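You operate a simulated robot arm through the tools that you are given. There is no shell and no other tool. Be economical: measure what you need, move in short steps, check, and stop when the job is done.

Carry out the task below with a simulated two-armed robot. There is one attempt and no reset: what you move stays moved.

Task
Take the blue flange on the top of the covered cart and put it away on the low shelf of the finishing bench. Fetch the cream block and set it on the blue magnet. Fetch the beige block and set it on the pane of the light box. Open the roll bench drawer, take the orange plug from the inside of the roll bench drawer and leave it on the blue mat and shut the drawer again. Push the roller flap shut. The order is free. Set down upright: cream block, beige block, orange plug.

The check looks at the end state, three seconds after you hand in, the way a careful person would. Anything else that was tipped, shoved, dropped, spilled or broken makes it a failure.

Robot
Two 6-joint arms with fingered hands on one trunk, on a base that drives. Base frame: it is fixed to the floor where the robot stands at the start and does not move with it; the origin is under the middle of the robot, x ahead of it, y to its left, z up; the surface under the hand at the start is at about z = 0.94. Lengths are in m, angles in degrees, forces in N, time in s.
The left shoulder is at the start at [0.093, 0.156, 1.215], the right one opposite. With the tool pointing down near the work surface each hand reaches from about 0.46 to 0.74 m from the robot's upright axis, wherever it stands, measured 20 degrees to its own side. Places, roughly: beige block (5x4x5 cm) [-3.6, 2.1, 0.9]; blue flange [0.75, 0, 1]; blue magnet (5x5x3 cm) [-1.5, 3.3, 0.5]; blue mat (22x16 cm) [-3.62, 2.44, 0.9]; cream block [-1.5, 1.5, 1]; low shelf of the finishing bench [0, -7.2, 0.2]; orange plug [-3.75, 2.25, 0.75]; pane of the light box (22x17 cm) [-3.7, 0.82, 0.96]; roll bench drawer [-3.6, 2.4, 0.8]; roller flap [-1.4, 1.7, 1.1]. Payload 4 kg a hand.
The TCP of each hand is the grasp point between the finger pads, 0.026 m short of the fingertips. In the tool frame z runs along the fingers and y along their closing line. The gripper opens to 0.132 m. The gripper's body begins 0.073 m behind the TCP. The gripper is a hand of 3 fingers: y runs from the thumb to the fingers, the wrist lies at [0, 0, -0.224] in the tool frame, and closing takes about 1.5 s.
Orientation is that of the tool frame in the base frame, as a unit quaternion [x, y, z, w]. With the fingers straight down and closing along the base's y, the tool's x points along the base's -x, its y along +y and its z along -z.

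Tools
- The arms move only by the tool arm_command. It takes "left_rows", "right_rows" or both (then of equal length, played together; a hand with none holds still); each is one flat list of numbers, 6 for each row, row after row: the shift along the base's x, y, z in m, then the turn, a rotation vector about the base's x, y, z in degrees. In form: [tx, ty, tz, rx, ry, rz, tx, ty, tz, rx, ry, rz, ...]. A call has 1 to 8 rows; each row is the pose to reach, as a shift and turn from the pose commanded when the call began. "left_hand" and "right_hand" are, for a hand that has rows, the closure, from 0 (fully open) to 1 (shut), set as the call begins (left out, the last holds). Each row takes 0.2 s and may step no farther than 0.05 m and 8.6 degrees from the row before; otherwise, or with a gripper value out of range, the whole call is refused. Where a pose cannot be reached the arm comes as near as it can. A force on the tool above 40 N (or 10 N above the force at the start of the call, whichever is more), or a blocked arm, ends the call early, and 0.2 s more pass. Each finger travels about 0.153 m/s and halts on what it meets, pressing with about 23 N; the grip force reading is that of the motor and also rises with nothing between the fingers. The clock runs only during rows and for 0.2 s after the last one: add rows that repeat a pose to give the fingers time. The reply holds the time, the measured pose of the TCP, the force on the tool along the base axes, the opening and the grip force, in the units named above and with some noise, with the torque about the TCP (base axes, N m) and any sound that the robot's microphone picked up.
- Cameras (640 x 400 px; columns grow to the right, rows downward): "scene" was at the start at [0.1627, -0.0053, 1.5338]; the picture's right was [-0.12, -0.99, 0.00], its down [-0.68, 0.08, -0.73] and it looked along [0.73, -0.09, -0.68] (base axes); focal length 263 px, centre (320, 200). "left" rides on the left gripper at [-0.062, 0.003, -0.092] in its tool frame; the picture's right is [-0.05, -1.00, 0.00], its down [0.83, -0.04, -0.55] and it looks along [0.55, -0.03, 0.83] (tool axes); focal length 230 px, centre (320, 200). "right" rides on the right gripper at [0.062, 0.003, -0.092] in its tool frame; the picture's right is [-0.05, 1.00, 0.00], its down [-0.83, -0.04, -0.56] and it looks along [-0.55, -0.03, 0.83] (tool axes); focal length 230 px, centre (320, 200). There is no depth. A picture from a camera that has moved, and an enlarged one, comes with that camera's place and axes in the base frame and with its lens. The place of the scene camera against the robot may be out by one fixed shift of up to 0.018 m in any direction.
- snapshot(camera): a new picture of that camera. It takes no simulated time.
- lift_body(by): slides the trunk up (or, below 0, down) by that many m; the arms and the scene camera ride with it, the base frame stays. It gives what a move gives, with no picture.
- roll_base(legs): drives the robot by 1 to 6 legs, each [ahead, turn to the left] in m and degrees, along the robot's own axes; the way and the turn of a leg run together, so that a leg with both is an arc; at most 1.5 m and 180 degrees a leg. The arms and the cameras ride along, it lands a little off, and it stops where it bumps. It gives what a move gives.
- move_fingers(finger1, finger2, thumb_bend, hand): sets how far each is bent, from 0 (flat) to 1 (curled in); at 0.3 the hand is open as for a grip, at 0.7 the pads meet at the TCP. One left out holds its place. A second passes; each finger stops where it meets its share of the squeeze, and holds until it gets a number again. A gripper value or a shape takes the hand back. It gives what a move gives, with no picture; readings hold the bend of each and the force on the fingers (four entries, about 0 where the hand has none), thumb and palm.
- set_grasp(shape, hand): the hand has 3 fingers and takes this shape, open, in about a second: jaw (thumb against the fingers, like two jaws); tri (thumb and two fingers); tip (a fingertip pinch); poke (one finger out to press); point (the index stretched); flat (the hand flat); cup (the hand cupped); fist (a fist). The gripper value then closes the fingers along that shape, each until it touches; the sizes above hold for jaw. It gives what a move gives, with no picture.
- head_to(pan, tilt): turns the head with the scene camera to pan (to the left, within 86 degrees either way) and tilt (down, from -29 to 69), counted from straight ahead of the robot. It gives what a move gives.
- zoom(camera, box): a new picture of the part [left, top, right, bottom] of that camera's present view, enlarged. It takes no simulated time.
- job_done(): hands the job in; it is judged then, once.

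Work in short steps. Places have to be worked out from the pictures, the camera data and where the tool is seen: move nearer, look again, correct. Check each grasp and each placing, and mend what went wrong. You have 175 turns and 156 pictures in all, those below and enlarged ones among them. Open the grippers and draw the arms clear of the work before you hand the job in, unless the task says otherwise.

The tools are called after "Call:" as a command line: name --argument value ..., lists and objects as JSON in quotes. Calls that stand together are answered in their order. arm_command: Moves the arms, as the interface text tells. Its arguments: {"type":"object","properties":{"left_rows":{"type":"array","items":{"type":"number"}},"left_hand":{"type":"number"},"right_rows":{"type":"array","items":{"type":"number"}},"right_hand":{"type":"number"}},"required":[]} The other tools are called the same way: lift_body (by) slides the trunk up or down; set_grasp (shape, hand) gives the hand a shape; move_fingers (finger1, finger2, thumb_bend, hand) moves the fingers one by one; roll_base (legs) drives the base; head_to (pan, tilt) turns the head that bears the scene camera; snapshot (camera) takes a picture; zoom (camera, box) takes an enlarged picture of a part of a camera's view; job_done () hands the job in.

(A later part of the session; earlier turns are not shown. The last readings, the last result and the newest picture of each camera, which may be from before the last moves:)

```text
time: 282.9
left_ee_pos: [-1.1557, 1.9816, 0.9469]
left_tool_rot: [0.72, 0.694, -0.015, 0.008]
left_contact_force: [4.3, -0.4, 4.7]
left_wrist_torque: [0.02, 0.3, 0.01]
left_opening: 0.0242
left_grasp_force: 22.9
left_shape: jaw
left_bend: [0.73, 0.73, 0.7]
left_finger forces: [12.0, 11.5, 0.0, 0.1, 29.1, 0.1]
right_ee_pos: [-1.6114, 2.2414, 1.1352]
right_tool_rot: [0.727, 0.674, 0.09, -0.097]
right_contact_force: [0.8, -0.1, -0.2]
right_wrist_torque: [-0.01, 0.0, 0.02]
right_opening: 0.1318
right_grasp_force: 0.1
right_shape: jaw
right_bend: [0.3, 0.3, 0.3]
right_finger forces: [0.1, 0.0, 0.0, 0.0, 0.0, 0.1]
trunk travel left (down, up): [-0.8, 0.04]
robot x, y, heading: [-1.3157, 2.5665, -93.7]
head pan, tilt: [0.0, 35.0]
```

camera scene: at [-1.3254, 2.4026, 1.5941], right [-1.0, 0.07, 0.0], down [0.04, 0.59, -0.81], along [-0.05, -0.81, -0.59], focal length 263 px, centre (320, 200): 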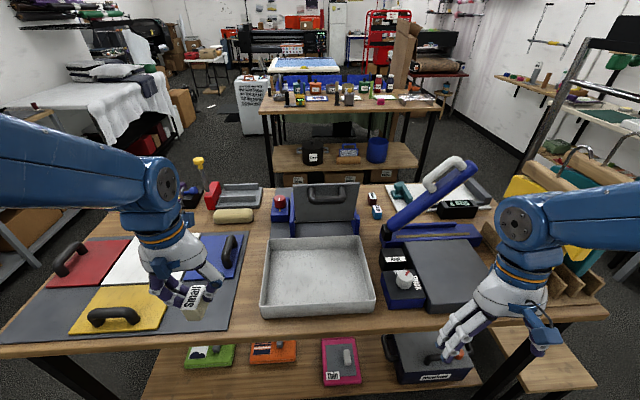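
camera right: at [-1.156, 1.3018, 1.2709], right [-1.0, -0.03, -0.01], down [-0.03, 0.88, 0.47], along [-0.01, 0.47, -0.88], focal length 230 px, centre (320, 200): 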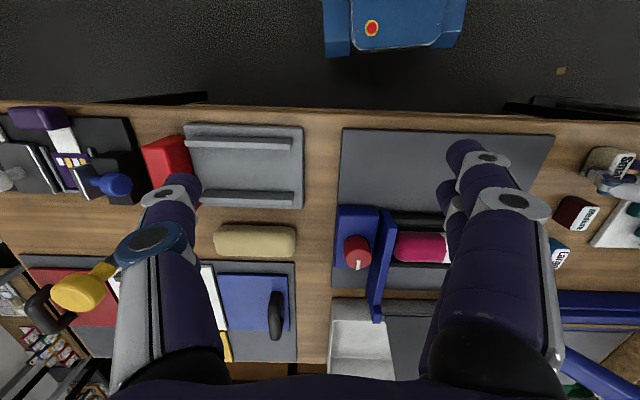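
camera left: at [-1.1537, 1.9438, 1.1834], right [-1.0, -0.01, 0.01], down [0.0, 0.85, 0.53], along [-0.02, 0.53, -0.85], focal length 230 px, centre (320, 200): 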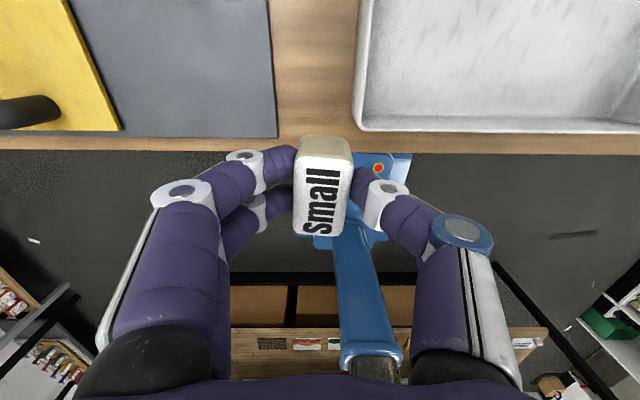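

Slight contact; the thumb seems to touch the tray side. I lift 4 mm, shift 1.5 cm away from the tray, set down, and open only a little.

Call:
arm_command --left_rows '[0, 0, 0.006, 0, 0, 0, 0.008, 0, 0.006, 0, 0, 0, 0.016, 0, 0.006, 0, 0, 0, 0.016, 0, 0.001, 0, 0, 0, 0.016, 0, 0, 0, 0, 0, 0.016, 0, 0, 0, 0, 0]'

Call:
snapshot --camera "left"

```text
time: 284.3
left_ee_pos: [-1.139, 1.9823, 0.9485]
left_tool_rot: [0.721, 0.693, -0.014, 0.008]
left_contact_force: [0.6, 0.3, -0.6]
left_wrist_torque: [-0.01, 0.0, -0.01]
left_opening: 0.0245
left_grasp_force: 23.2
left_shape: jaw
left_bend: [0.73, 0.73, 0.7]
left_finger forces: [11.5, 11.0, 0.0, 0.0, 22.6, 0.0]
right_ee_pos: [-1.6108, 2.2403, 1.1349]
right_tool_rot: [0.727, 0.673, 0.09, -0.096]
right_contact_force: [0.6, 0.3, 0.4]
right_wrist_torque: [0.0, -0.03, -0.01]
right_opening: 0.1319
right_grasp_force: 0.0
right_shape: jaw
right_bend: [0.3, 0.3, 0.3]
right_finger forces: [0.1, 0.0, 0.0, 0.0, 0.0, 0.1]
trunk travel left (down, up): [-0.8, 0.04]
robot x, y, heading: [-1.3163, 2.5684, -93.8]
head pan, tilt: [0.0, 35.0]
```

```text
85 pictures are left
camera left: at [-1.1376, 1.9234, 1.0424], right [-1.0, -0.01, 0.01], down [0.0, 0.85, 0.53], along [-0.02, 0.53, -0.85], focal length 230 px, centre (320, 200)
```

left: 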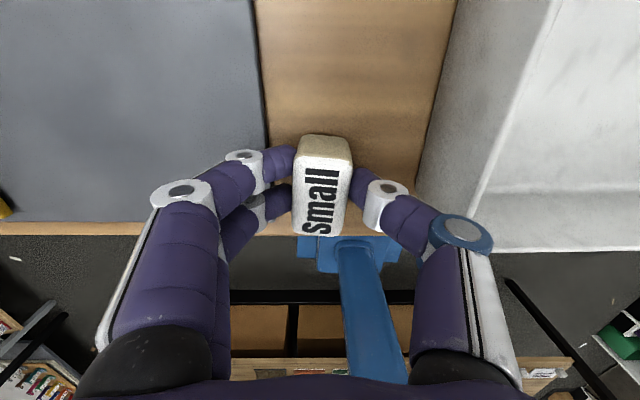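

Free of the tray now. Lower the last few mm and open slightly.

Call:
arm_command --left_rows '[0, 0, -0.003, 0, 0, 0, 0, 0, -0.005, 0, 0, 0, 0, 0, -0.005, 0, 0, 0]'

Call:
arm_command --left_rows '[0, 0, 0.001, 0, 0, 0, 0, 0, 0.001, 0, 0, 0, 0, 0, 0.001, 0, 0, 0, 0, 0, 0.001, 0, 0, 0]' --left_hand 0.6

Call:
snapshot --camera "left"

```text
time: 285.1
left_ee_pos: [-1.14, 1.9823, 0.9449]
left_tool_rot: [0.721, 0.692, -0.015, 0.007]
left_contact_force: [-0.2, -2.2, 8.8]
left_wrist_torque: [-0.01, -0.08, 0.01]
left_opening: 0.0248
left_grasp_force: 23.0
left_shape: jaw
left_bend: [0.73, 0.73, 0.7]
left_finger forces: [11.6, 12.2, 0.0, 0.0, 24.7, 0.1]
right_ee_pos: [-1.6114, 2.2415, 1.1349]
right_tool_rot: [0.728, 0.673, 0.091, -0.097]
right_contact_force: [0.3, -0.3, -0.6]
right_wrist_torque: [-0.01, 0.01, 0.02]
right_opening: 0.1321
right_grasp_force: 0.0
right_shape: jaw
right_bend: [0.3, 0.3, 0.3]
right_finger forces: [0.1, 0.0, 0.1, 0.0, 0.1, 0.0]
trunk travel left (down, up): [-0.8, 0.04]
robot x, y, heading: [-1.3122, 2.5665, -93.7]
head pan, tilt: [0.0, 35.0]
```

```text
time: 286.1
left_ee_pos: [-1.1389, 1.9845, 0.9427]
left_tool_rot: [0.721, 0.693, -0.014, 0.008]
left_contact_force: [0.2, 0.4, 0.3]
left_wrist_torque: [0.02, 0.05, 0.0]
left_opening: 0.0519
left_grasp_force: 0.0
left_shape: jaw
left_bend: [0.73, 0.73, 0.7]
left_finger forces: [0.0, 0.1, 0.1, 0.1, 0.0, 0.0]
right_ee_pos: [-1.6107, 2.2413, 1.1351]
right_tool_rot: [0.727, 0.673, 0.09, -0.097]
right_contact_force: [0.2, -1.0, -0.4]
right_wrist_torque: [0.03, -0.01, 0.03]
right_opening: 0.1321
right_grasp_force: 0.1
right_shape: jaw
right_bend: [0.3, 0.3, 0.3]
right_finger forces: [0.0, 0.0, 0.0, 0.0, 0.0, 0.0]
trunk travel left (down, up): [-0.8, 0.04]
robot x, y, heading: [-1.3143, 2.567, -93.6]
head pan, tilt: [0.0, 35.0]
```

```text
84 pictures are left
camera left: at [-1.1375, 1.9245, 1.0382], right [-1.0, -0.01, 0.01], down [0.0, 0.85, 0.53], along [-0.02, 0.53, -0.85], focal length 230 px, centre (320, 200)
```

left: 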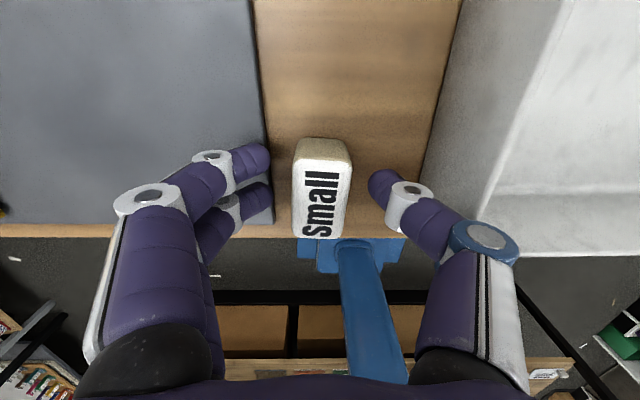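

Block stands free. Now I rotate the hand about the block by 56° (fingers pointing forward-down) with the fingers staying either side of it.

Call:
arm_command --left_rows '[0, 0, 0.002, -8, 0, 0, 0, 0, 0.003, -16, 0, 0, 0, 0, 0.003, -24, 0, 0, 0, 0, 0.003, -32, 0, 0, 0, 0, 0.003, -40, 0, 0, 0, 0, 0.003, -48, 0, 0, 0, 0, 0.002, -56, 0, 0, 0, 0, 0.001, -56, 0, 0]'

Call:
snapshot --camera "left"

Call:
zoom --camera "scene" --box '[160, 220, 340, 345]'

```text
time: 287.9
left_ee_pos: [-1.1389, 1.9823, 0.9444]
left_tool_rot: [0.633, 0.604, -0.338, 0.346]
left_contact_force: [0.2, -0.8, -0.7]
left_wrist_torque: [0.01, 0.0, 0.02]
left_opening: 0.0523
left_grasp_force: 0.1
left_shape: jaw
left_bend: [0.73, 0.73, 0.7]
left_finger forces: [0.0, 0.0, 0.1, 0.0, 0.1, 0.1]
right_ee_pos: [-1.6111, 2.2401, 1.1337]
right_tool_rot: [0.727, 0.673, 0.091, -0.097]
right_contact_force: [0.9, 1.2, -0.4]
right_wrist_torque: [-0.01, 0.01, 0.03]
right_opening: 0.132
right_grasp_force: 0.1
right_shape: jaw
right_bend: [0.3, 0.3, 0.3]
right_finger forces: [0.1, 0.0, 0.0, 0.1, 0.1, 0.0]
trunk travel left (down, up): [-0.8, 0.04]
robot x, y, heading: [-1.3159, 2.5657, -93.7]
head pan, tilt: [0.0, 35.0]
```

```text
83 pictures are left
camera left: at [-1.1374, 2.0276, 1.0465], right [-1.0, 0.0, 0.02], down [0.0, 0.91, -0.41], along [-0.02, -0.41, -0.91], focal length 230 px, centre (320, 200)
```

left: 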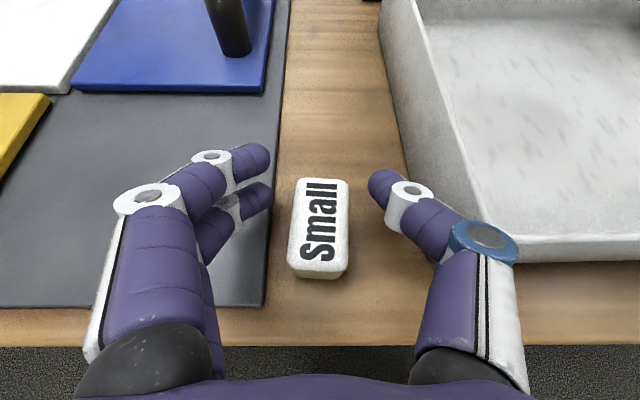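

```text
3.20 times, centred on (250, 282) of scene
camera zoom: at [-1.3252, 2.4024, 1.5941], right [-1.0, 0.07, 0.0], down [0.04, 0.59, -0.81], along [-0.05, -0.81, -0.59], focal length 842 px, centre (544, -64)
```

zoom: 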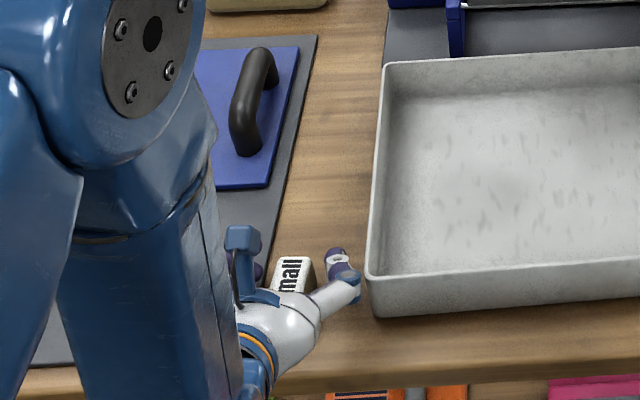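

The tilted hand is well around the block; block centre is about 1 cm nearer. I shift 1 cm back, 6 mm down, and close.

Call:
arm_command --left_rows '[0, 0.005, -0.003, 0, 0, 0, 0, 0.01, -0.006, 0, 0, 0, 0, 0.01, -0.006, 0, 0, 0]'

Call:
arm_command --left_rows '[0, 0, 0, 0, 0, 0, 0, 0, 0, 0, 0, 0, 0, 0, 0, 0, 0, 0, 0, 0, 0, 0, 0, 0, 0, 0, 0, 0, 0, 0]' --left_hand 1

Call:
arm_command --left_rows '[0, 0, 0.03, 0, 0, 0, 0, 0, 0.06, 0, 0, 0, 0, 0.02, 0.1, 0, 0, 0, 0, 0.04, 0.14, 0, 0, 0]'

Call:
snapshot --camera "left"

```text
time: 288.7
left_ee_pos: [-1.1405, 1.9923, 0.939]
left_tool_rot: [0.634, 0.605, -0.337, 0.345]
left_contact_force: [-0.5, 0.3, -0.2]
left_wrist_torque: [0.0, 0.03, 0.02]
left_opening: 0.0522
left_grasp_force: 0.0
left_shape: jaw
left_bend: [0.73, 0.73, 0.7]
left_finger forces: [0.0, 0.0, 0.1, 0.1, 0.0, 0.0]
right_ee_pos: [-1.6118, 2.2411, 1.1347]
right_tool_rot: [0.727, 0.673, 0.09, -0.097]
right_contact_force: [-0.3, -0.5, 0.2]
right_wrist_torque: [0.0, 0.02, 0.01]
right_opening: 0.1317
right_grasp_force: 0.0
right_shape: jaw
right_bend: [0.3, 0.3, 0.3]
right_finger forces: [0.1, 0.0, 0.1, 0.0, 0.0, 0.0]
trunk travel left (down, up): [-0.8, 0.04]
robot x, y, heading: [-1.3117, 2.5664, -93.6]
head pan, tilt: [0.0, 35.0]
```

```text
time: 289.9
left_ee_pos: [-1.1399, 1.9909, 0.9392]
left_tool_rot: [0.633, 0.604, -0.339, 0.345]
left_contact_force: [0.2, -0.6, -0.1]
left_wrist_torque: [0.0, 0.01, 0.0]
left_opening: 0.0246
left_grasp_force: 23.3
left_shape: jaw
left_bend: [0.73, 0.73, 0.7]
left_finger forces: [10.3, 10.3, 0.0, 0.0, 20.5, 0.1]
right_ee_pos: [-1.6112, 2.2403, 1.1344]
right_tool_rot: [0.727, 0.674, 0.091, -0.097]
right_contact_force: [0.0, 0.1, 0.5]
right_wrist_torque: [0.01, 0.01, 0.01]
right_opening: 0.1319
right_grasp_force: 0.1
right_shape: jaw
right_bend: [0.3, 0.3, 0.3]
right_finger forces: [0.0, 0.0, 0.0, 0.0, 0.1, 0.0]
trunk travel left (down, up): [-0.8, 0.04]
robot x, y, heading: [-1.3141, 2.5654, -93.9]
head pan, tilt: [0.0, 35.0]
```

```text
time: 290.9
left_ee_pos: [-1.1397, 2.0332, 1.0798]
left_tool_rot: [0.633, 0.605, -0.338, 0.346]
left_contact_force: [0.1, 0.5, -0.1]
left_wrist_torque: [0.02, -0.01, -0.01]
left_opening: 0.0247
left_grasp_force: 22.9
left_shape: jaw
left_bend: [0.73, 0.73, 0.7]
left_finger forces: [10.3, 10.2, 0.1, 0.1, 20.6, 0.0]
right_ee_pos: [-1.6119, 2.2428, 1.1348]
right_tool_rot: [0.727, 0.674, 0.09, -0.096]
right_contact_force: [0.4, -0.5, -0.1]
right_wrist_torque: [-0.02, 0.0, 0.04]
right_opening: 0.1319
right_grasp_force: 0.0
right_shape: jaw
right_bend: [0.3, 0.3, 0.3]
right_finger forces: [0.0, 0.0, 0.1, 0.0, 0.1, 0.0]
trunk travel left (down, up): [-0.8, 0.04]
robot x, y, heading: [-1.3182, 2.5627, -93.9]
head pan, tilt: [0.0, 35.0]
```

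```text
81 pictures are left
camera left: at [-1.1381, 2.0787, 1.1807], right [-1.0, 0.0, 0.01], down [0.0, 0.91, -0.41], along [-0.01, -0.41, -0.91], focal length 230 px, centre (320, 200)
```

left: 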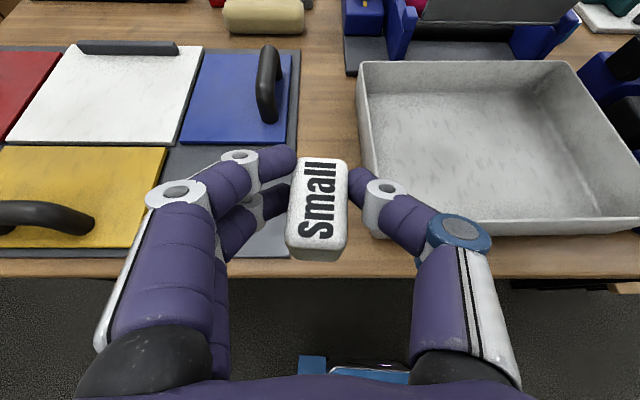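

Block is held tilted and clear. Now the flap: top edge at about y=1.753, z=1.178, hinge y≈1.715, z≈0.99, centre x≈-1.38. I move the base a bit closer, turning slightly left, and straighten and close the right hand.

Call:
roll_base --legs '[[0.08, 10]]'

Call:
arm_command --right_rows '[0, 0, 0.02, -5, 0, 0, 0, 0, 0.05, -10, 0, 0, 0, -0.02, 0.08, -15, 0, 0, 0.02, -0.05, 0.1, -15, 0, 0, 0.04, -0.08, 0.11, -15, 0, 0, 0.06, -0.11, 0.11, -15, 0, 0, 0.06, -0.11, 0.11, -15, 0, 0, 0.06, -0.11, 0.11, -15, 0, 0]' --right_hand 1

Call:
snapshot --camera "scene"

```text
time: 292.0
left_ee_pos: [-1.0458, 1.9975, 1.0814]
left_tool_rot: [0.576, 0.657, -0.309, 0.375]
left_contact_force: [-0.9, -1.0, -1.0]
left_wrist_torque: [-0.07, -0.05, 0.02]
left_opening: 0.0248
left_grasp_force: 23.0
left_shape: jaw
left_bend: [0.73, 0.73, 0.7]
left_finger forces: [10.4, 10.2, 0.0, 0.1, 20.7, 0.1]
right_ee_pos: [-1.5447, 2.115, 1.1465]
right_tool_rot: [0.667, 0.736, 0.069, -0.09]
right_contact_force: [1.9, -0.9, 1.4]
right_wrist_torque: [0.03, 0.13, 0.05]
right_opening: 0.1318
right_grasp_force: 0.0
right_shape: jaw
right_bend: [0.3, 0.3, 0.3]
right_finger forces: [0.0, 0.0, 0.1, 0.0, 0.1, 0.0]
trunk travel left (down, up): [-0.8, 0.04]
robot x, y, heading: [-1.312, 2.486, -83.7]
head pan, tilt: [0.0, 35.0]
```

```text
time: 293.8
left_ee_pos: [-1.0476, 1.9921, 1.0912]
left_tool_rot: [0.57, 0.652, -0.322, 0.382]
left_contact_force: [-0.3, 0.6, 0.3]
left_wrist_torque: [-0.02, 0.03, -0.02]
left_opening: 0.0245
left_grasp_force: 22.9
left_shape: jaw
left_bend: [0.73, 0.73, 0.7]
left_finger forces: [10.7, 10.5, 0.0, 0.0, 21.0, 0.0]
right_ee_pos: [-1.4872, 1.9928, 1.2364]
right_tool_rot: [0.673, 0.739, -0.015, -0.015]
right_contact_force: [0.1, 0.0, 0.7]
right_wrist_torque: [0.01, 0.0, -0.01]
right_opening: 0.0001
right_grasp_force: 22.9
right_shape: jaw
right_bend: [0.63, 0.63, 0.67]
right_finger forces: [0.0, 0.0, 0.0, 0.0, 0.0, 0.0]
right hand out of reach, approached as far as the arm can: row 1, 2, 3, 4, 5, 6, 7, 8
trunk travel left (down, up): [-0.8, 0.04]
robot x, y, heading: [-1.3128, 2.4838, -83.7]
head pan, tilt: [0.0, 35.0]
```

```text
80 pictures are left
camera scene: at [-1.2943, 2.3226, 1.5942], right [-0.99, -0.11, 0.0], down [-0.07, 0.58, -0.81], along [0.09, -0.8, -0.59], focal length 263 px, centre (320, 200)
```

scene: 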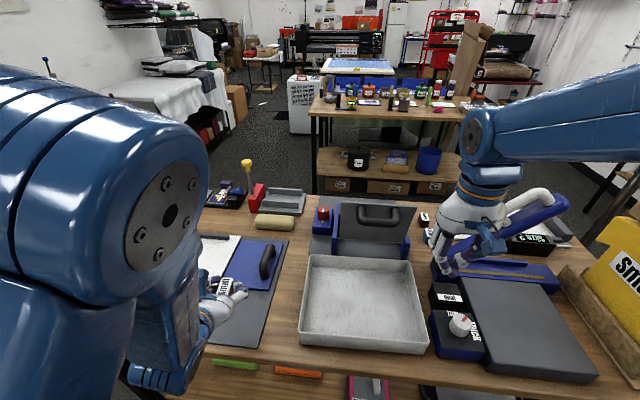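

I bring the closed right hand behind the flap at x≈-1.41, y≈1.87, then down to z≈1.125.

Call:
arm_command --right_rows '[0.03, -0.03, 0, 0, 0, 0, 0.06, -0.06, 0, 0, 0, 0, 0.077, -0.1, 0, 0, 0, 0, 0.077, -0.123, -0.03, 0, 0, 0, 0.077, -0.123, -0.07, 0, 0, 0, 0.077, -0.123, -0.11, 0, 0, 0, 0.077, -0.123, -0.11, 0, 0, 0]'

Call:
zoom --camera "scene" --box '[290, 150, 530, 330]'

Call:
snapshot --camera "right"

```text
time: 295.4
left_ee_pos: [-1.0481, 1.9916, 1.0889]
left_tool_rot: [0.571, 0.653, -0.321, 0.381]
left_contact_force: [-0.7, 0.3, 0.1]
left_wrist_torque: [0.02, -0.01, 0.03]
left_opening: 0.0247
left_grasp_force: 22.9
left_shape: jaw
left_bend: [0.73, 0.73, 0.7]
left_finger forces: [10.6, 10.5, 0.0, 0.0, 21.1, 0.0]
right_ee_pos: [-1.4117, 1.8712, 1.14]
right_tool_rot: [0.674, 0.738, -0.029, 0.0]
right_contact_force: [-0.6, 0.0, 0.3]
right_wrist_torque: [-0.01, 0.01, 0.01]
right_opening: 0.0
right_grasp_force: 22.7
right_shape: jaw
right_bend: [0.63, 0.63, 0.67]
right_finger forces: [0.0, 0.0, 0.1, 0.1, 0.0, 0.1]
trunk travel left (down, up): [-0.8, 0.04]
robot x, y, heading: [-1.3105, 2.4877, -83.6]
head pan, tilt: [0.0, 35.0]
```

```text
2.22 times, centred on (410, 240) of scene
camera zoom: at [-1.2944, 2.3212, 1.5941], right [-0.99, -0.11, 0.0], down [-0.07, 0.59, -0.81], along [0.09, -0.8, -0.59], focal length 585 px, centre (120, 111)
```

zoom: 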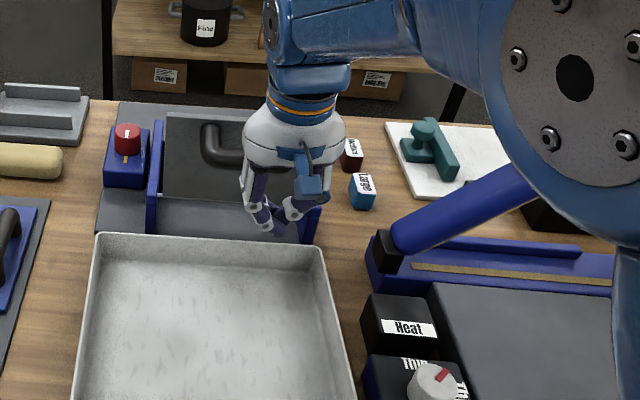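

```text
78 pictures are left
camera right: at [-1.4123, 1.9365, 1.2301], right [1.0, 0.04, -0.04], down [0.05, -0.81, 0.59], along [-0.01, -0.59, -0.81], focal length 230 px, centre (320, 200)
```

right: 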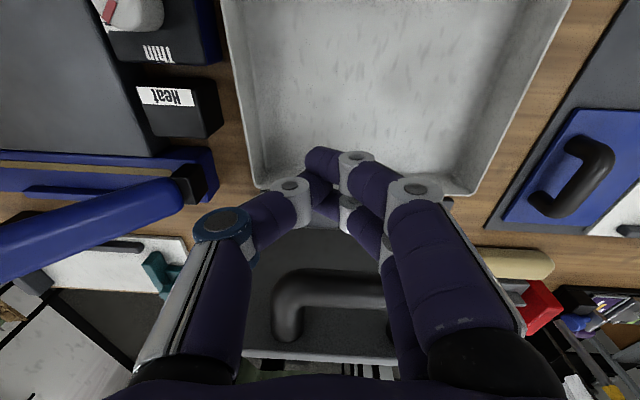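

Hand is behind the flap next to its handle. I push it toward -y gently.

Call:
arm_command --right_rows '[0, -0.03, 0, 0, 0, 0, 0, -0.06, 0, 0, 0, 0, 0, -0.09, 0, 0, 0, 0, 0, -0.12, 0, 0, 0, 0, 0, -0.15, -0.005, 0, 0, 0, 0, -0.18, -0.02, 0, 0, 0]'

Call:
zoom --camera "scene" --box '[290, 150, 530, 330]'

```text
time: 296.1
left_ee_pos: [-1.0542, 1.9822, 1.1146]
left_tool_rot: [0.551, 0.641, -0.359, 0.396]
left_contact_force: [-0.2, 0.4, -0.5]
left_wrist_torque: [0.01, 0.02, -0.01]
left_opening: 0.0245
left_grasp_force: 22.9
left_shape: jaw
left_bend: [0.73, 0.73, 0.7]
left_finger forces: [10.5, 10.6, 0.0, 0.0, 21.3, 0.1]
right_ee_pos: [-1.4141, 1.8185, 1.1554]
right_tool_rot: [0.674, 0.737, -0.036, 0.008]
right_contact_force: [0.8, -0.6, 0.3]
right_wrist_torque: [-0.04, -0.02, 0.02]
right_opening: 0.0001
right_grasp_force: 23.1
right_shape: jaw
right_bend: [0.63, 0.63, 0.67]
right_finger forces: [0.1, 0.0, 0.0, 0.0, 0.0, 0.0]
trunk travel left (down, up): [-0.8, 0.04]
robot x, y, heading: [-1.3139, 2.4832, -83.5]
head pan, tilt: [0.0, 35.0]
stopped in row 3 (right hand): the arm was blocked; the commanded pose is now the measured one
```

```text
2.22 times, centred on (410, 240) of scene
camera zoom: at [-1.2944, 2.3227, 1.5944], right [-0.99, -0.11, 0.0], down [-0.07, 0.59, -0.81], along [0.09, -0.8, -0.59], focal length 585 px, centre (120, 111)
```

zoom: 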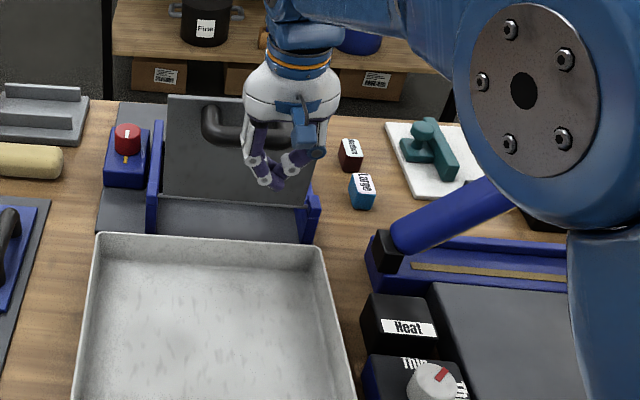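

The right arm blocks itself near the head. I back the hand off, turn the base left so the target lies further to the right arm's own side, and retry.

Call:
arm_command --right_rows '[0, 0.03, 0.02, 0, 0, 0, 0, 0.07, 0.05, 0, 0, 0, -0.02, 0.1, 0.08, 0, 0, 0, -0.04, 0.12, 0.09, 0, 0, 0]'

Call:
roll_base --legs '[[0, 15]]'

Call:
arm_command --right_rows '[-0.03, -0.01, 0, 0, 0, 0, -0.06, -0.02, 0, 0, 0, 0, -0.09, -0.03, 0, 0, 0, 0, -0.11, -0.04, 0, 0, 0, 0, -0.11, -0.04, 0, 0, 0, 0]'

Call:
snapshot --camera "scene"

```text
time: 296.4
left_ee_pos: [-1.0578, 1.9727, 1.141]
left_tool_rot: [0.529, 0.628, -0.397, 0.41]
left_contact_force: [-0.3, 0.1, -0.2]
left_wrist_torque: [0.0, 0.0, 0.01]
left_opening: 0.0248
left_grasp_force: 23.0
left_shape: jaw
left_bend: [0.73, 0.73, 0.7]
left_finger forces: [10.5, 10.7, 0.0, 0.0, 21.3, 0.0]
right_ee_pos: [-1.417, 1.853, 1.1746]
right_tool_rot: [0.675, 0.736, -0.044, 0.014]
right_contact_force: [0.5, -0.1, 0.7]
right_wrist_torque: [-0.03, 0.01, 0.0]
right_opening: 0.0001
right_grasp_force: 22.8
right_shape: jaw
right_bend: [0.63, 0.63, 0.67]
right_finger forces: [0.1, 0.1, 0.0, 0.1, 0.1, 0.0]
trunk travel left (down, up): [-0.8, 0.04]
robot x, y, heading: [-1.3151, 2.482, -83.6]
head pan, tilt: [0.0, 35.0]
stopped in row 1 (right hand): the arm was blocked; the commanded pose is now the measured one
```

```text
time: 297.8
left_ee_pos: [-0.9327, 2.0595, 1.1274]
left_tool_rot: [0.458, 0.699, -0.316, 0.45]
left_contact_force: [-0.1, -0.5, -0.5]
left_wrist_torque: [-0.04, 0.04, 0.01]
left_opening: 0.0244
left_grasp_force: 22.9
left_shape: jaw
left_bend: [0.73, 0.73, 0.7]
left_finger forces: [10.6, 10.8, 0.1, 0.0, 21.3, 0.0]
right_ee_pos: [-1.2513, 1.8438, 1.173]
right_tool_rot: [0.574, 0.817, -0.04, 0.02]
right_contact_force: [-0.9, -0.3, 0.5]
right_wrist_torque: [0.01, 0.0, -0.01]
right_opening: 0.0
right_grasp_force: 23.2
right_shape: jaw
right_bend: [0.63, 0.63, 0.67]
right_finger forces: [0.0, 0.0, 0.1, 0.0, 0.0, 0.1]
trunk travel left (down, up): [-0.8, 0.04]
robot x, y, heading: [-1.3133, 2.4865, -68.8]
head pan, tilt: [0.0, 35.0]
```

```text
time: 299.0
left_ee_pos: [-0.9331, 2.0483, 1.1565]
left_tool_rot: [0.44, 0.68, -0.351, 0.469]
left_contact_force: [0.1, -0.4, -0.4]
left_wrist_torque: [0.0, 0.0, -0.02]
left_opening: 0.0244
left_grasp_force: 22.7
left_shape: jaw
left_bend: [0.73, 0.73, 0.7]
left_finger forces: [10.5, 10.8, 0.0, 0.0, 21.3, 0.0]
right_ee_pos: [-1.3649, 1.8194, 1.1827]
right_tool_rot: [0.573, 0.818, -0.045, 0.027]
right_contact_force: [0.0, 0.0, -0.2]
right_wrist_torque: [-0.01, 0.0, -0.01]
right_opening: 0.0003
right_grasp_force: 22.9
right_shape: jaw
right_bend: [0.63, 0.63, 0.67]
right_finger forces: [0.1, 0.0, 0.1, 0.0, 0.0, 0.1]
trunk travel left (down, up): [-0.8, 0.04]
robot x, y, heading: [-1.3155, 2.4856, -68.8]
head pan, tilt: [0.0, 35.0]
```

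```text
76 pictures are left
camera scene: at [-1.2527, 2.3303, 1.5939], right [-0.93, -0.36, 0.0], down [-0.21, 0.55, -0.81], along [0.29, -0.75, -0.59], focal length 263 px, centre (320, 200)
```

scene: 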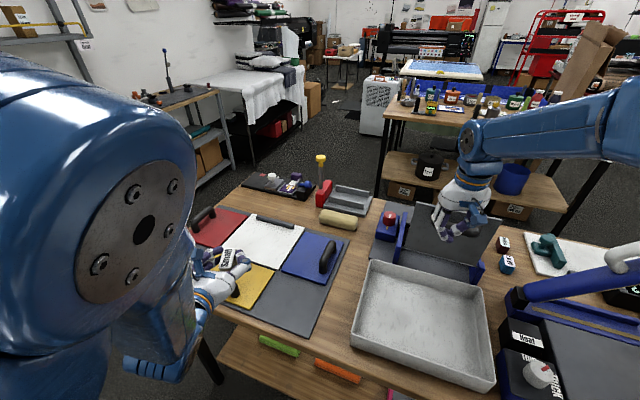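

The left elbow is pressing near the head and its hand has drifted (tilt 72°). I move the left hand outward to the left and restore its tilt.

Call:
arm_command --left_rows '[0.035, 0.0, 0, 3.6, 1.7, 0, 0.07, 0.0, -0.01, 7.2, 3.3, 0, 0.105, 0.01, -0.02, 11, 5, 0, 0.14, 0.02, -0.03, 14.5, 6.7, 0, 0.17, 0.03, -0.03, 14.5, 6.7, 0, 0.17, 0.03, -0.03, 14.5, 6.7, 0]'

Call:
snapshot --camera "scene"

```text
time: 300.4
left_ee_pos: [-0.7741, 2.0914, 1.1044]
left_tool_rot: [0.491, 0.755, -0.255, 0.353]
left_contact_force: [-1.4, -0.3, 0.0]
left_wrist_torque: [-0.02, -0.01, 0.02]
left_opening: 0.0243
left_grasp_force: 23.3
left_shape: jaw
left_bend: [0.73, 0.73, 0.7]
left_finger forces: [10.2, 10.1, 0.0, 0.0, 20.3, 0.0]
right_ee_pos: [-1.3683, 1.8199, 1.183]
right_tool_rot: [0.573, 0.818, -0.044, 0.028]
right_contact_force: [0.4, -0.2, -0.4]
right_wrist_torque: [0.03, -0.01, 0.0]
right_opening: 0.0
right_grasp_force: 23.1
right_shape: jaw
right_bend: [0.63, 0.63, 0.67]
right_finger forces: [0.0, 0.1, 0.0, 0.0, 0.0, 0.1]
trunk travel left (down, up): [-0.8, 0.04]
robot x, y, heading: [-1.3156, 2.4858, -68.8]
head pan, tilt: [0.0, 35.0]
```

```text
75 pictures are left
camera scene: at [-1.2559, 2.33, 1.594], right [-0.93, -0.36, 0.0], down [-0.21, 0.55, -0.81], along [0.29, -0.75, -0.59], focal length 263 px, centre (320, 200)
```

scene: 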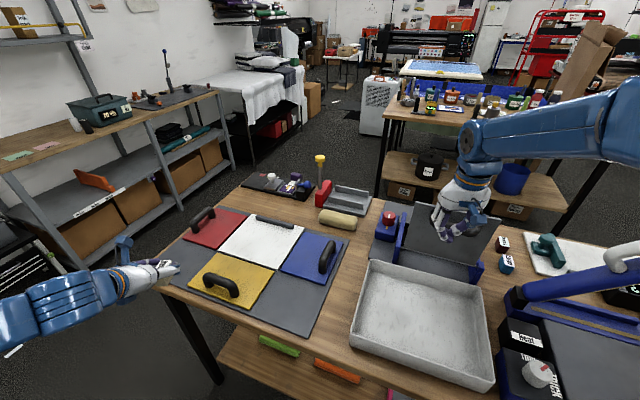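

Left arm is clear now. Lower the right hand a little behind the flap and push.

Call:
arm_command --right_rows '[-0.02, 0.01, -0.03, 0, 0, 0, -0.02, 0.0, -0.04, 0, 0, 0, -0.02, -0.03, -0.04, 0, 0, 0, -0.02, -0.06, -0.04, 0, 0, 0, -0.02, -0.09, -0.04, 0, 0, 0, -0.02, -0.12, -0.045, 0, 0, 0, -0.02, -0.15, -0.055, 0, 0, 0]'

Call:
zoom --camera "scene" --box '[340, 150, 580, 330]'

```text
time: 301.6
left_ee_pos: [-0.789, 2.1019, 1.0928]
left_tool_rot: [0.496, 0.759, -0.249, 0.342]
left_contact_force: [0.4, 0.1, -0.8]
left_wrist_torque: [-0.01, 0.01, 0.0]
left_opening: 0.024
left_grasp_force: 22.9
left_shape: jaw
left_bend: [0.73, 0.73, 0.7]
left_finger forces: [10.6, 10.5, 0.0, 0.1, 20.9, 0.0]
right_ee_pos: [-1.391, 1.7445, 1.1555]
right_tool_rot: [0.572, 0.818, -0.048, 0.036]
right_contact_force: [-0.3, 0.1, 0.4]
right_wrist_torque: [0.0, -0.04, 0.03]
right_opening: 0.0001
right_grasp_force: 23.1
right_shape: jaw
right_bend: [0.63, 0.63, 0.67]
right_finger forces: [0.0, 0.0, 0.0, 0.0, 0.0, 0.0]
trunk travel left (down, up): [-0.8, 0.04]
robot x, y, heading: [-1.3141, 2.4821, -68.7]
head pan, tilt: [0.0, 35.0]
stopped in row 6 (right hand): the arm was blocked; the commanded pose is now the measured one
```

```text
2.22 times, centred on (460, 240) of scene
camera zoom: at [-1.2537, 2.3309, 1.594], right [-0.93, -0.36, 0.0], down [-0.21, 0.55, -0.81], along [0.29, -0.75, -0.59], focal length 585 px, centre (9, 111)
```

zoom: 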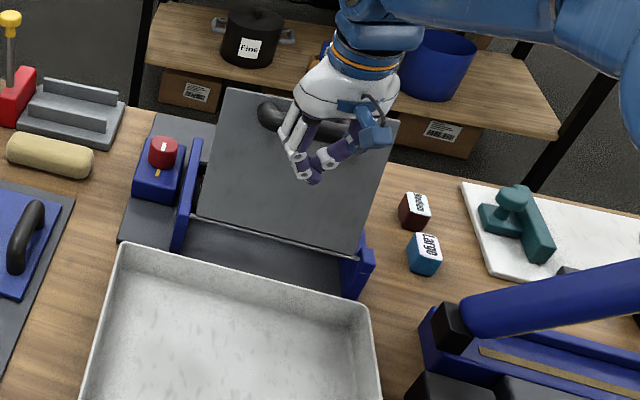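

The right arm is at its reach limit here. I retreat the hand, turn back and bring the base 8 cm closer (left arm is parked away now), then push again.

Call:
arm_command --right_rows '[0.0, 0.03, 0.01, 0, 0, 0, 0, 0.07, 0.03, 0, 0, 0, 0.03, 0.1, 0.05, 0, 0, 0, 0.06, 0.13, 0.07, 0, 0, 0, 0.08, 0.14, 0.08, 0, 0, 0]'

Call:
roll_base --legs '[[0, -14], [0.09, 0]]'

Call:
lift_body --by 0.04

Call:
snapshot --camera "scene"

```text
time: 302.0
left_ee_pos: [-0.8039, 2.1145, 1.0839]
left_tool_rot: [0.496, 0.764, -0.242, 0.334]
left_contact_force: [0.4, 0.2, -0.7]
left_wrist_torque: [-0.01, 0.0, -0.02]
left_opening: 0.0243
left_grasp_force: 22.5
left_shape: jaw
left_bend: [0.73, 0.73, 0.7]
left_finger forces: [10.6, 10.6, 0.1, 0.0, 21.2, 0.1]
right_ee_pos: [-1.4003, 1.7776, 1.1737]
right_tool_rot: [0.569, 0.819, -0.054, 0.046]
right_contact_force: [0.1, -0.1, -0.4]
right_wrist_torque: [-0.02, -0.05, 0.0]
right_opening: 0.0
right_grasp_force: 22.7
right_shape: jaw
right_bend: [0.63, 0.63, 0.67]
right_finger forces: [0.0, 0.0, 0.0, 0.0, 0.0, 0.0]
trunk travel left (down, up): [-0.8, 0.04]
robot x, y, heading: [-1.3125, 2.4871, -68.9]
head pan, tilt: [0.0, 35.0]
stopped in row 1 (right hand): the arm was blocked; the commanded pose is now the measured one
```

```text
time: 304.0
left_ee_pos: [-0.8967, 1.9229, 1.1028]
left_tool_rot: [0.576, 0.693, -0.302, 0.312]
left_contact_force: [-2.7, -2.8, 4.9]
left_wrist_torque: [0.44, -0.07, 0.18]
left_opening: 0.0241
left_grasp_force: 22.9
left_shape: jaw
left_bend: [0.73, 0.73, 0.7]
left_finger forces: [10.3, 10.3, 0.0, 0.0, 20.9, 0.0]
right_ee_pos: [-1.5573, 1.7408, 1.1804]
right_tool_rot: [0.666, 0.742, -0.063, 0.042]
right_contact_force: [0.7, -1.1, -0.2]
right_wrist_torque: [0.03, 0.0, -0.02]
right_opening: 0.0003
right_grasp_force: 23.0
right_shape: jaw
right_bend: [0.63, 0.63, 0.67]
right_finger forces: [0.0, 0.1, 0.1, 0.0, 0.0, 0.0]
trunk travel left (down, up): [-0.8, 0.04]
robot x, y, heading: [-1.3041, 2.4001, -82.5]
head pan, tilt: [0.0, 35.0]
```

```text
time: 304.8
left_ee_pos: [-0.9087, 1.9157, 1.1258]
left_tool_rot: [0.581, 0.699, -0.289, 0.3]
left_contact_force: [-0.7, -0.7, -0.6]
left_wrist_torque: [-0.01, -0.02, 0.01]
left_opening: 0.0243
left_grasp_force: 23.1
left_shape: jaw
left_bend: [0.73, 0.73, 0.7]
left_finger forces: [10.4, 10.3, 0.1, 0.1, 20.5, 0.1]
right_ee_pos: [-1.5577, 1.7422, 1.2215]
right_tool_rot: [0.665, 0.743, -0.062, 0.044]
right_contact_force: [-0.8, 0.7, -0.5]
right_wrist_torque: [0.02, 0.01, -0.02]
right_opening: 0.0
right_grasp_force: 23.2
right_shape: jaw
right_bend: [0.63, 0.63, 0.67]
right_finger forces: [0.0, 0.0, 0.0, 0.0, 0.0, 0.1]
trunk travel left (down, up): [-0.84, 0.0]
robot x, y, heading: [-1.3069, 2.3908, -82.7]
head pan, tilt: [0.0, 35.0]
```

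```text
73 pictures are left
camera scene: at [-1.2831, 2.2344, 1.6345], right [-0.99, -0.13, 0.0], down [-0.08, 0.58, -0.81], along [0.11, -0.8, -0.59], focal length 263 px, centre (320, 200)
```

scene: 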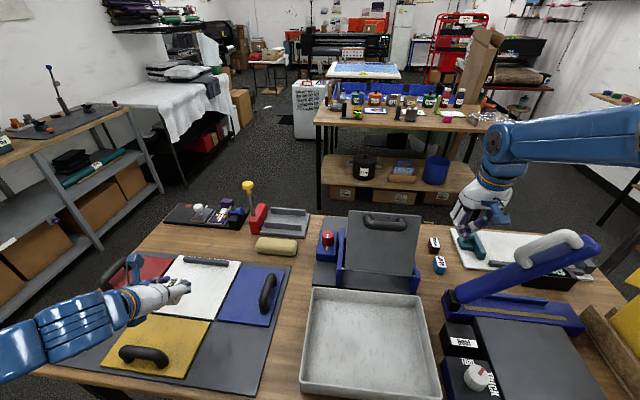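

Flap is still open and clearly visible; the right hand is beside it. I route the hand round behind the flap and down.

Call:
arm_command --right_rows '[0.02, 0.04, 0.01, 0, 0, 0, 0.05, 0.08, 0.01, 0, 0, 0, 0.09, 0.1, 0.0, 0, 0, 0, 0.13, 0.105, -0.02, 0, 0, 0, 0.145, 0.105, -0.06, 0, 0, 0, 0.145, 0.105, -0.09, 0, 0, 0, 0.145, 0.105, -0.09, 0, 0, 0]'

Call:
snapshot --camera "scene"

```text
time: 306.4
left_ee_pos: [-0.9069, 1.9161, 1.1257]
left_tool_rot: [0.581, 0.699, -0.289, 0.3]
left_contact_force: [0.2, 0.0, -0.2]
left_wrist_torque: [-0.01, -0.02, 0.02]
left_opening: 0.024
left_grasp_force: 23.0
left_shape: jaw
left_bend: [0.73, 0.73, 0.7]
left_finger forces: [10.2, 10.3, 0.1, 0.0, 20.5, 0.0]
right_ee_pos: [-1.4163, 1.8467, 1.1306]
right_tool_rot: [0.666, 0.742, -0.064, 0.042]
right_contact_force: [0.8, -0.5, -0.1]
right_wrist_torque: [-0.02, 0.0, -0.03]
right_opening: 0.0
right_grasp_force: 22.8
right_shape: jaw
right_bend: [0.63, 0.63, 0.67]
right_finger forces: [0.0, 0.0, 0.0, 0.1, 0.0, 0.0]
trunk travel left (down, up): [-0.84, 0.0]
robot x, y, heading: [-1.3036, 2.3994, -82.4]
head pan, tilt: [0.0, 35.0]
```

```text
72 pictures are left
camera scene: at [-1.2806, 2.2331, 1.6342], right [-0.99, -0.13, 0.0], down [-0.08, 0.58, -0.81], along [0.1, -0.8, -0.59], focal length 263 px, centre (320, 200)
```

scene: 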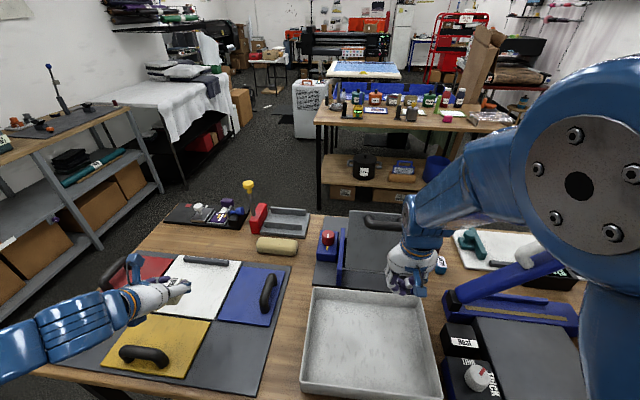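

Hand is behind the flap. Push toward -y.

Call:
arm_command --right_rows '[0, -0.03, 0, 0, 0, 0, 0, -0.06, 0, 0, 0, 0, 0, -0.09, 0, 0, 0, 0, 0, -0.12, 0, 0, 0, 0, 0, -0.15, -0.005, 0, 0, 0, 0, -0.18, -0.015, 0, 0, 0]'

Call:
zoom --camera "scene" --box '[280, 180, 520, 330]'

```text
time: 307.8
left_ee_pos: [-0.9213, 1.9267, 1.121]
left_tool_rot: [0.582, 0.702, -0.284, 0.296]
left_contact_force: [0.0, 0.8, -0.4]
left_wrist_torque: [0.01, -0.02, -0.01]
left_opening: 0.0239
left_grasp_force: 22.4
left_shape: jaw
left_bend: [0.73, 0.73, 0.7]
left_finger forces: [10.6, 10.6, 0.0, 0.1, 21.1, 0.0]
right_ee_pos: [-1.4142, 1.6996, 1.1339]
right_tool_rot: [0.665, 0.742, -0.07, 0.049]
right_contact_force: [0.6, -0.8, -1.1]
right_wrist_torque: [-0.03, 0.02, 0.02]
right_opening: 0.0
right_grasp_force: 23.4
right_shape: jaw
right_bend: [0.63, 0.63, 0.67]
right_finger forces: [0.1, 0.0, 0.0, 0.1, 0.0, 0.0]
trunk travel left (down, up): [-0.84, 0.0]
robot x, y, heading: [-1.3027, 2.3968, -82.5]
head pan, tilt: [0.0, 35.0]
stopped in row 6 (right hand): the arm was blocked; the commanded pose is now the measured one
```

```text
2.67 times, centred on (400, 255) of scene
camera zoom: at [-1.2819, 2.2317, 1.6342], right [-0.99, -0.13, 0.0], down [-0.08, 0.58, -0.81], along [0.1, -0.8, -0.59], focal length 702 px, centre (107, 53)
```

zoom: 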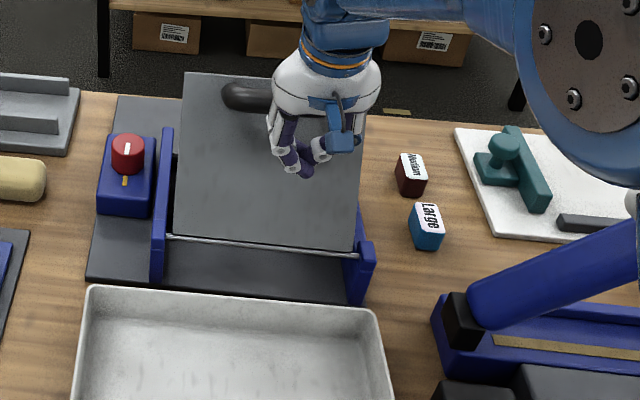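

The flap has passed vertical. I continue along its arc, forward and down.

Call:
arm_command --right_rows '[0, -0.02, -0.01, 0, 0, 0, 0, -0.045, -0.025, 0, 0, 0, 0, -0.065, -0.045, 0, 0, 0, 0, -0.085, -0.07, 0, 0, 0, 0, -0.1, -0.1, 0, 0, 0]'

Call:
zoom --camera "scene" --box '[280, 180, 520, 330]'

```text
time: 308.1
left_ee_pos: [-0.9329, 1.9381, 1.1182]
left_tool_rot: [0.582, 0.702, -0.283, 0.296]
left_contact_force: [-0.2, -0.1, -0.5]
left_wrist_torque: [0.04, -0.02, -0.01]
left_opening: 0.0239
left_grasp_force: 22.9
left_shape: jaw
left_bend: [0.73, 0.73, 0.7]
left_finger forces: [10.6, 10.6, 0.1, 0.1, 21.1, 0.0]
right_ee_pos: [-1.4165, 1.7085, 1.1406]
right_tool_rot: [0.665, 0.741, -0.076, 0.055]
right_contact_force: [0.6, 0.7, -0.4]
right_wrist_torque: [-0.02, 0.0, 0.03]
right_opening: 0.0
right_grasp_force: 22.8
right_shape: jaw
right_bend: [0.63, 0.63, 0.67]
right_finger forces: [0.0, 0.0, 0.0, 0.0, 0.0, 0.0]
trunk travel left (down, up): [-0.84, 0.0]
robot x, y, heading: [-1.3045, 2.3958, -82.7]
head pan, tilt: [0.0, 35.0]
stopped in row 1 (right hand): the arm was blocked; the commanded pose is now the measured one
```

```text
2.67 times, centred on (400, 255) of scene
camera zoom: at [-1.2817, 2.2313, 1.6341], right [-0.99, -0.13, 0.0], down [-0.08, 0.58, -0.81], along [0.1, -0.8, -0.59], focal length 702 px, centre (107, 53)
```

zoom: 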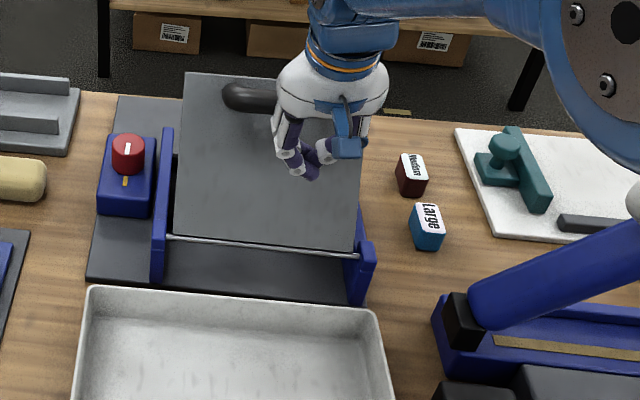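

The arm keeps jamming against the head region. I turn the head away to the left and try again.

Call:
head_to --pan 50 --tilt 10

Call:
arm_command --right_rows '[0, -0.02, -0.01, 0, 0, 0, 0, -0.045, -0.02, 0, 0, 0, 0, -0.065, -0.035, 0, 0, 0, 0, -0.085, -0.055, 0, 0, 0, 0, -0.1, -0.08, 0, 0, 0]'

Call:
snapshot --camera "right"

```text
time: 309.3
left_ee_pos: [-0.9323, 1.9369, 1.1209]
left_tool_rot: [0.583, 0.703, -0.282, 0.295]
left_contact_force: [-0.4, 1.1, -0.1]
left_wrist_torque: [-0.01, 0.0, 0.03]
left_opening: 0.024
left_grasp_force: 23.1
left_shape: jaw
left_bend: [0.73, 0.73, 0.7]
left_finger forces: [10.6, 10.7, 0.0, 0.1, 21.1, 0.1]
right_ee_pos: [-1.4161, 1.7091, 1.1398]
right_tool_rot: [0.666, 0.741, -0.075, 0.055]
right_contact_force: [0.4, 0.1, -0.4]
right_wrist_torque: [0.01, 0.01, 0.02]
right_opening: 0.0002
right_grasp_force: 23.1
right_shape: jaw
right_bend: [0.63, 0.63, 0.67]
right_finger forces: [0.0, 0.0, 0.1, 0.0, 0.0, 0.0]
trunk travel left (down, up): [-0.84, 0.0]
robot x, y, heading: [-1.3045, 2.3962, -82.6]
head pan, tilt: [50.0, 10.0]
```

```text
time: 309.7
left_ee_pos: [-0.9437, 1.9479, 1.1214]
left_tool_rot: [0.581, 0.704, -0.281, 0.298]
left_contact_force: [0.4, 0.4, 0.4]
left_wrist_torque: [-0.02, 0.01, 0.0]
left_opening: 0.0242
left_grasp_force: 22.6
left_shape: jaw
left_bend: [0.73, 0.73, 0.7]
left_finger forces: [10.6, 10.6, 0.1, 0.0, 21.2, 0.0]
right_ee_pos: [-1.4206, 1.7092, 1.1422]
right_tool_rot: [0.665, 0.739, -0.082, 0.062]
right_contact_force: [0.2, 0.1, 0.2]
right_wrist_torque: [-0.01, 0.01, -0.01]
right_opening: 0.0
right_grasp_force: 23.2
right_shape: jaw
right_bend: [0.63, 0.63, 0.67]
right_finger forces: [0.0, 0.1, 0.0, 0.1, 0.0, 0.0]
trunk travel left (down, up): [-0.84, 0.0]
robot x, y, heading: [-1.3057, 2.3989, -82.7]
head pan, tilt: [50.0, 10.0]
stopped in row 2 (right hand): the arm was blocked; the commanded pose is now the measured one
```

```text
69 pictures are left
camera right: at [-1.423, 1.788, 1.2201], right [1.0, 0.05, -0.03], down [0.06, -0.7, 0.71], along [0.02, -0.71, -0.7], focal length 230 px, centre (320, 200)
```

right: 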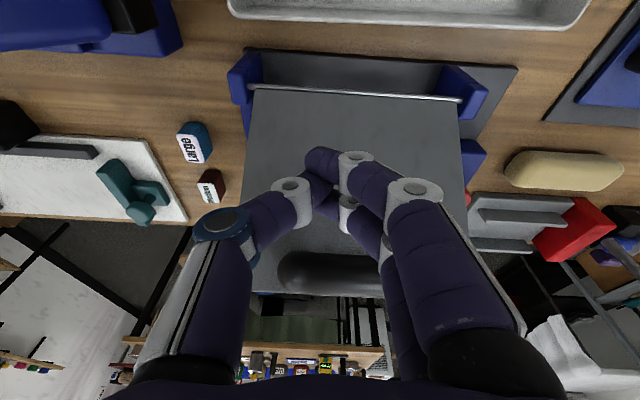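

The flap is leaning well forward now and seems stiff; each push moves it. I push on with small steps perpendicular to it.

Call:
arm_command --right_rows '[0, -0.01, -0.005, 0, 0, 0, 0, -0.02, -0.011, 0, 0, 0, 0, -0.03, -0.018, 0, 0, 0, 0, -0.038, -0.026, 0, 0, 0, 0, -0.046, -0.034, 0, 0, 0, 0, -0.054, -0.043, 0, 0, 0, 0, -0.06, -0.052, 0, 0, 0, 0, -0.066, -0.06, 0, 0, 0]'

Call:
snapshot --camera "right"

```text
time: 310.0
left_ee_pos: [-0.9337, 1.9505, 1.1204]
left_tool_rot: [0.562, 0.716, -0.272, 0.31]
left_contact_force: [-0.1, -0.5, -0.8]
left_wrist_torque: [0.0, 0.0, 0.03]
left_opening: 0.024
left_grasp_force: 22.6
left_shape: jaw
left_bend: [0.73, 0.73, 0.7]
left_finger forces: [10.9, 10.9, 0.1, 0.0, 21.9, 0.0]
right_ee_pos: [-1.4224, 1.7268, 1.1533]
right_tool_rot: [0.665, 0.738, -0.087, 0.069]
right_contact_force: [0.1, -0.1, -0.1]
right_wrist_torque: [0.03, -0.01, 0.01]
right_opening: 0.0
right_grasp_force: 22.9
right_shape: jaw
right_bend: [0.63, 0.63, 0.67]
right_finger forces: [0.0, 0.0, 0.0, 0.1, 0.0, 0.0]
trunk travel left (down, up): [-0.84, 0.0]
robot x, y, heading: [-1.3031, 2.3967, -82.3]
head pan, tilt: [50.0, 10.0]
stopped in row 1 (right hand): the arm was blocked; the commanded pose is now the measured one
```

```text
68 pictures are left
camera right: at [-1.425, 1.8069, 1.2296], right [1.0, 0.05, -0.03], down [0.05, -0.69, 0.72], along [0.02, -0.72, -0.69], focal length 230 px, centre (320, 200)
```

right: 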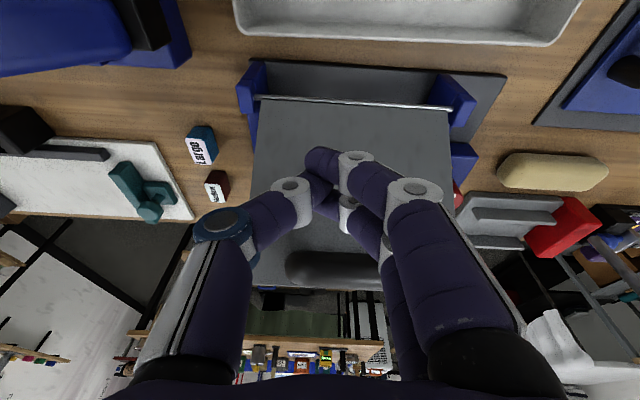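

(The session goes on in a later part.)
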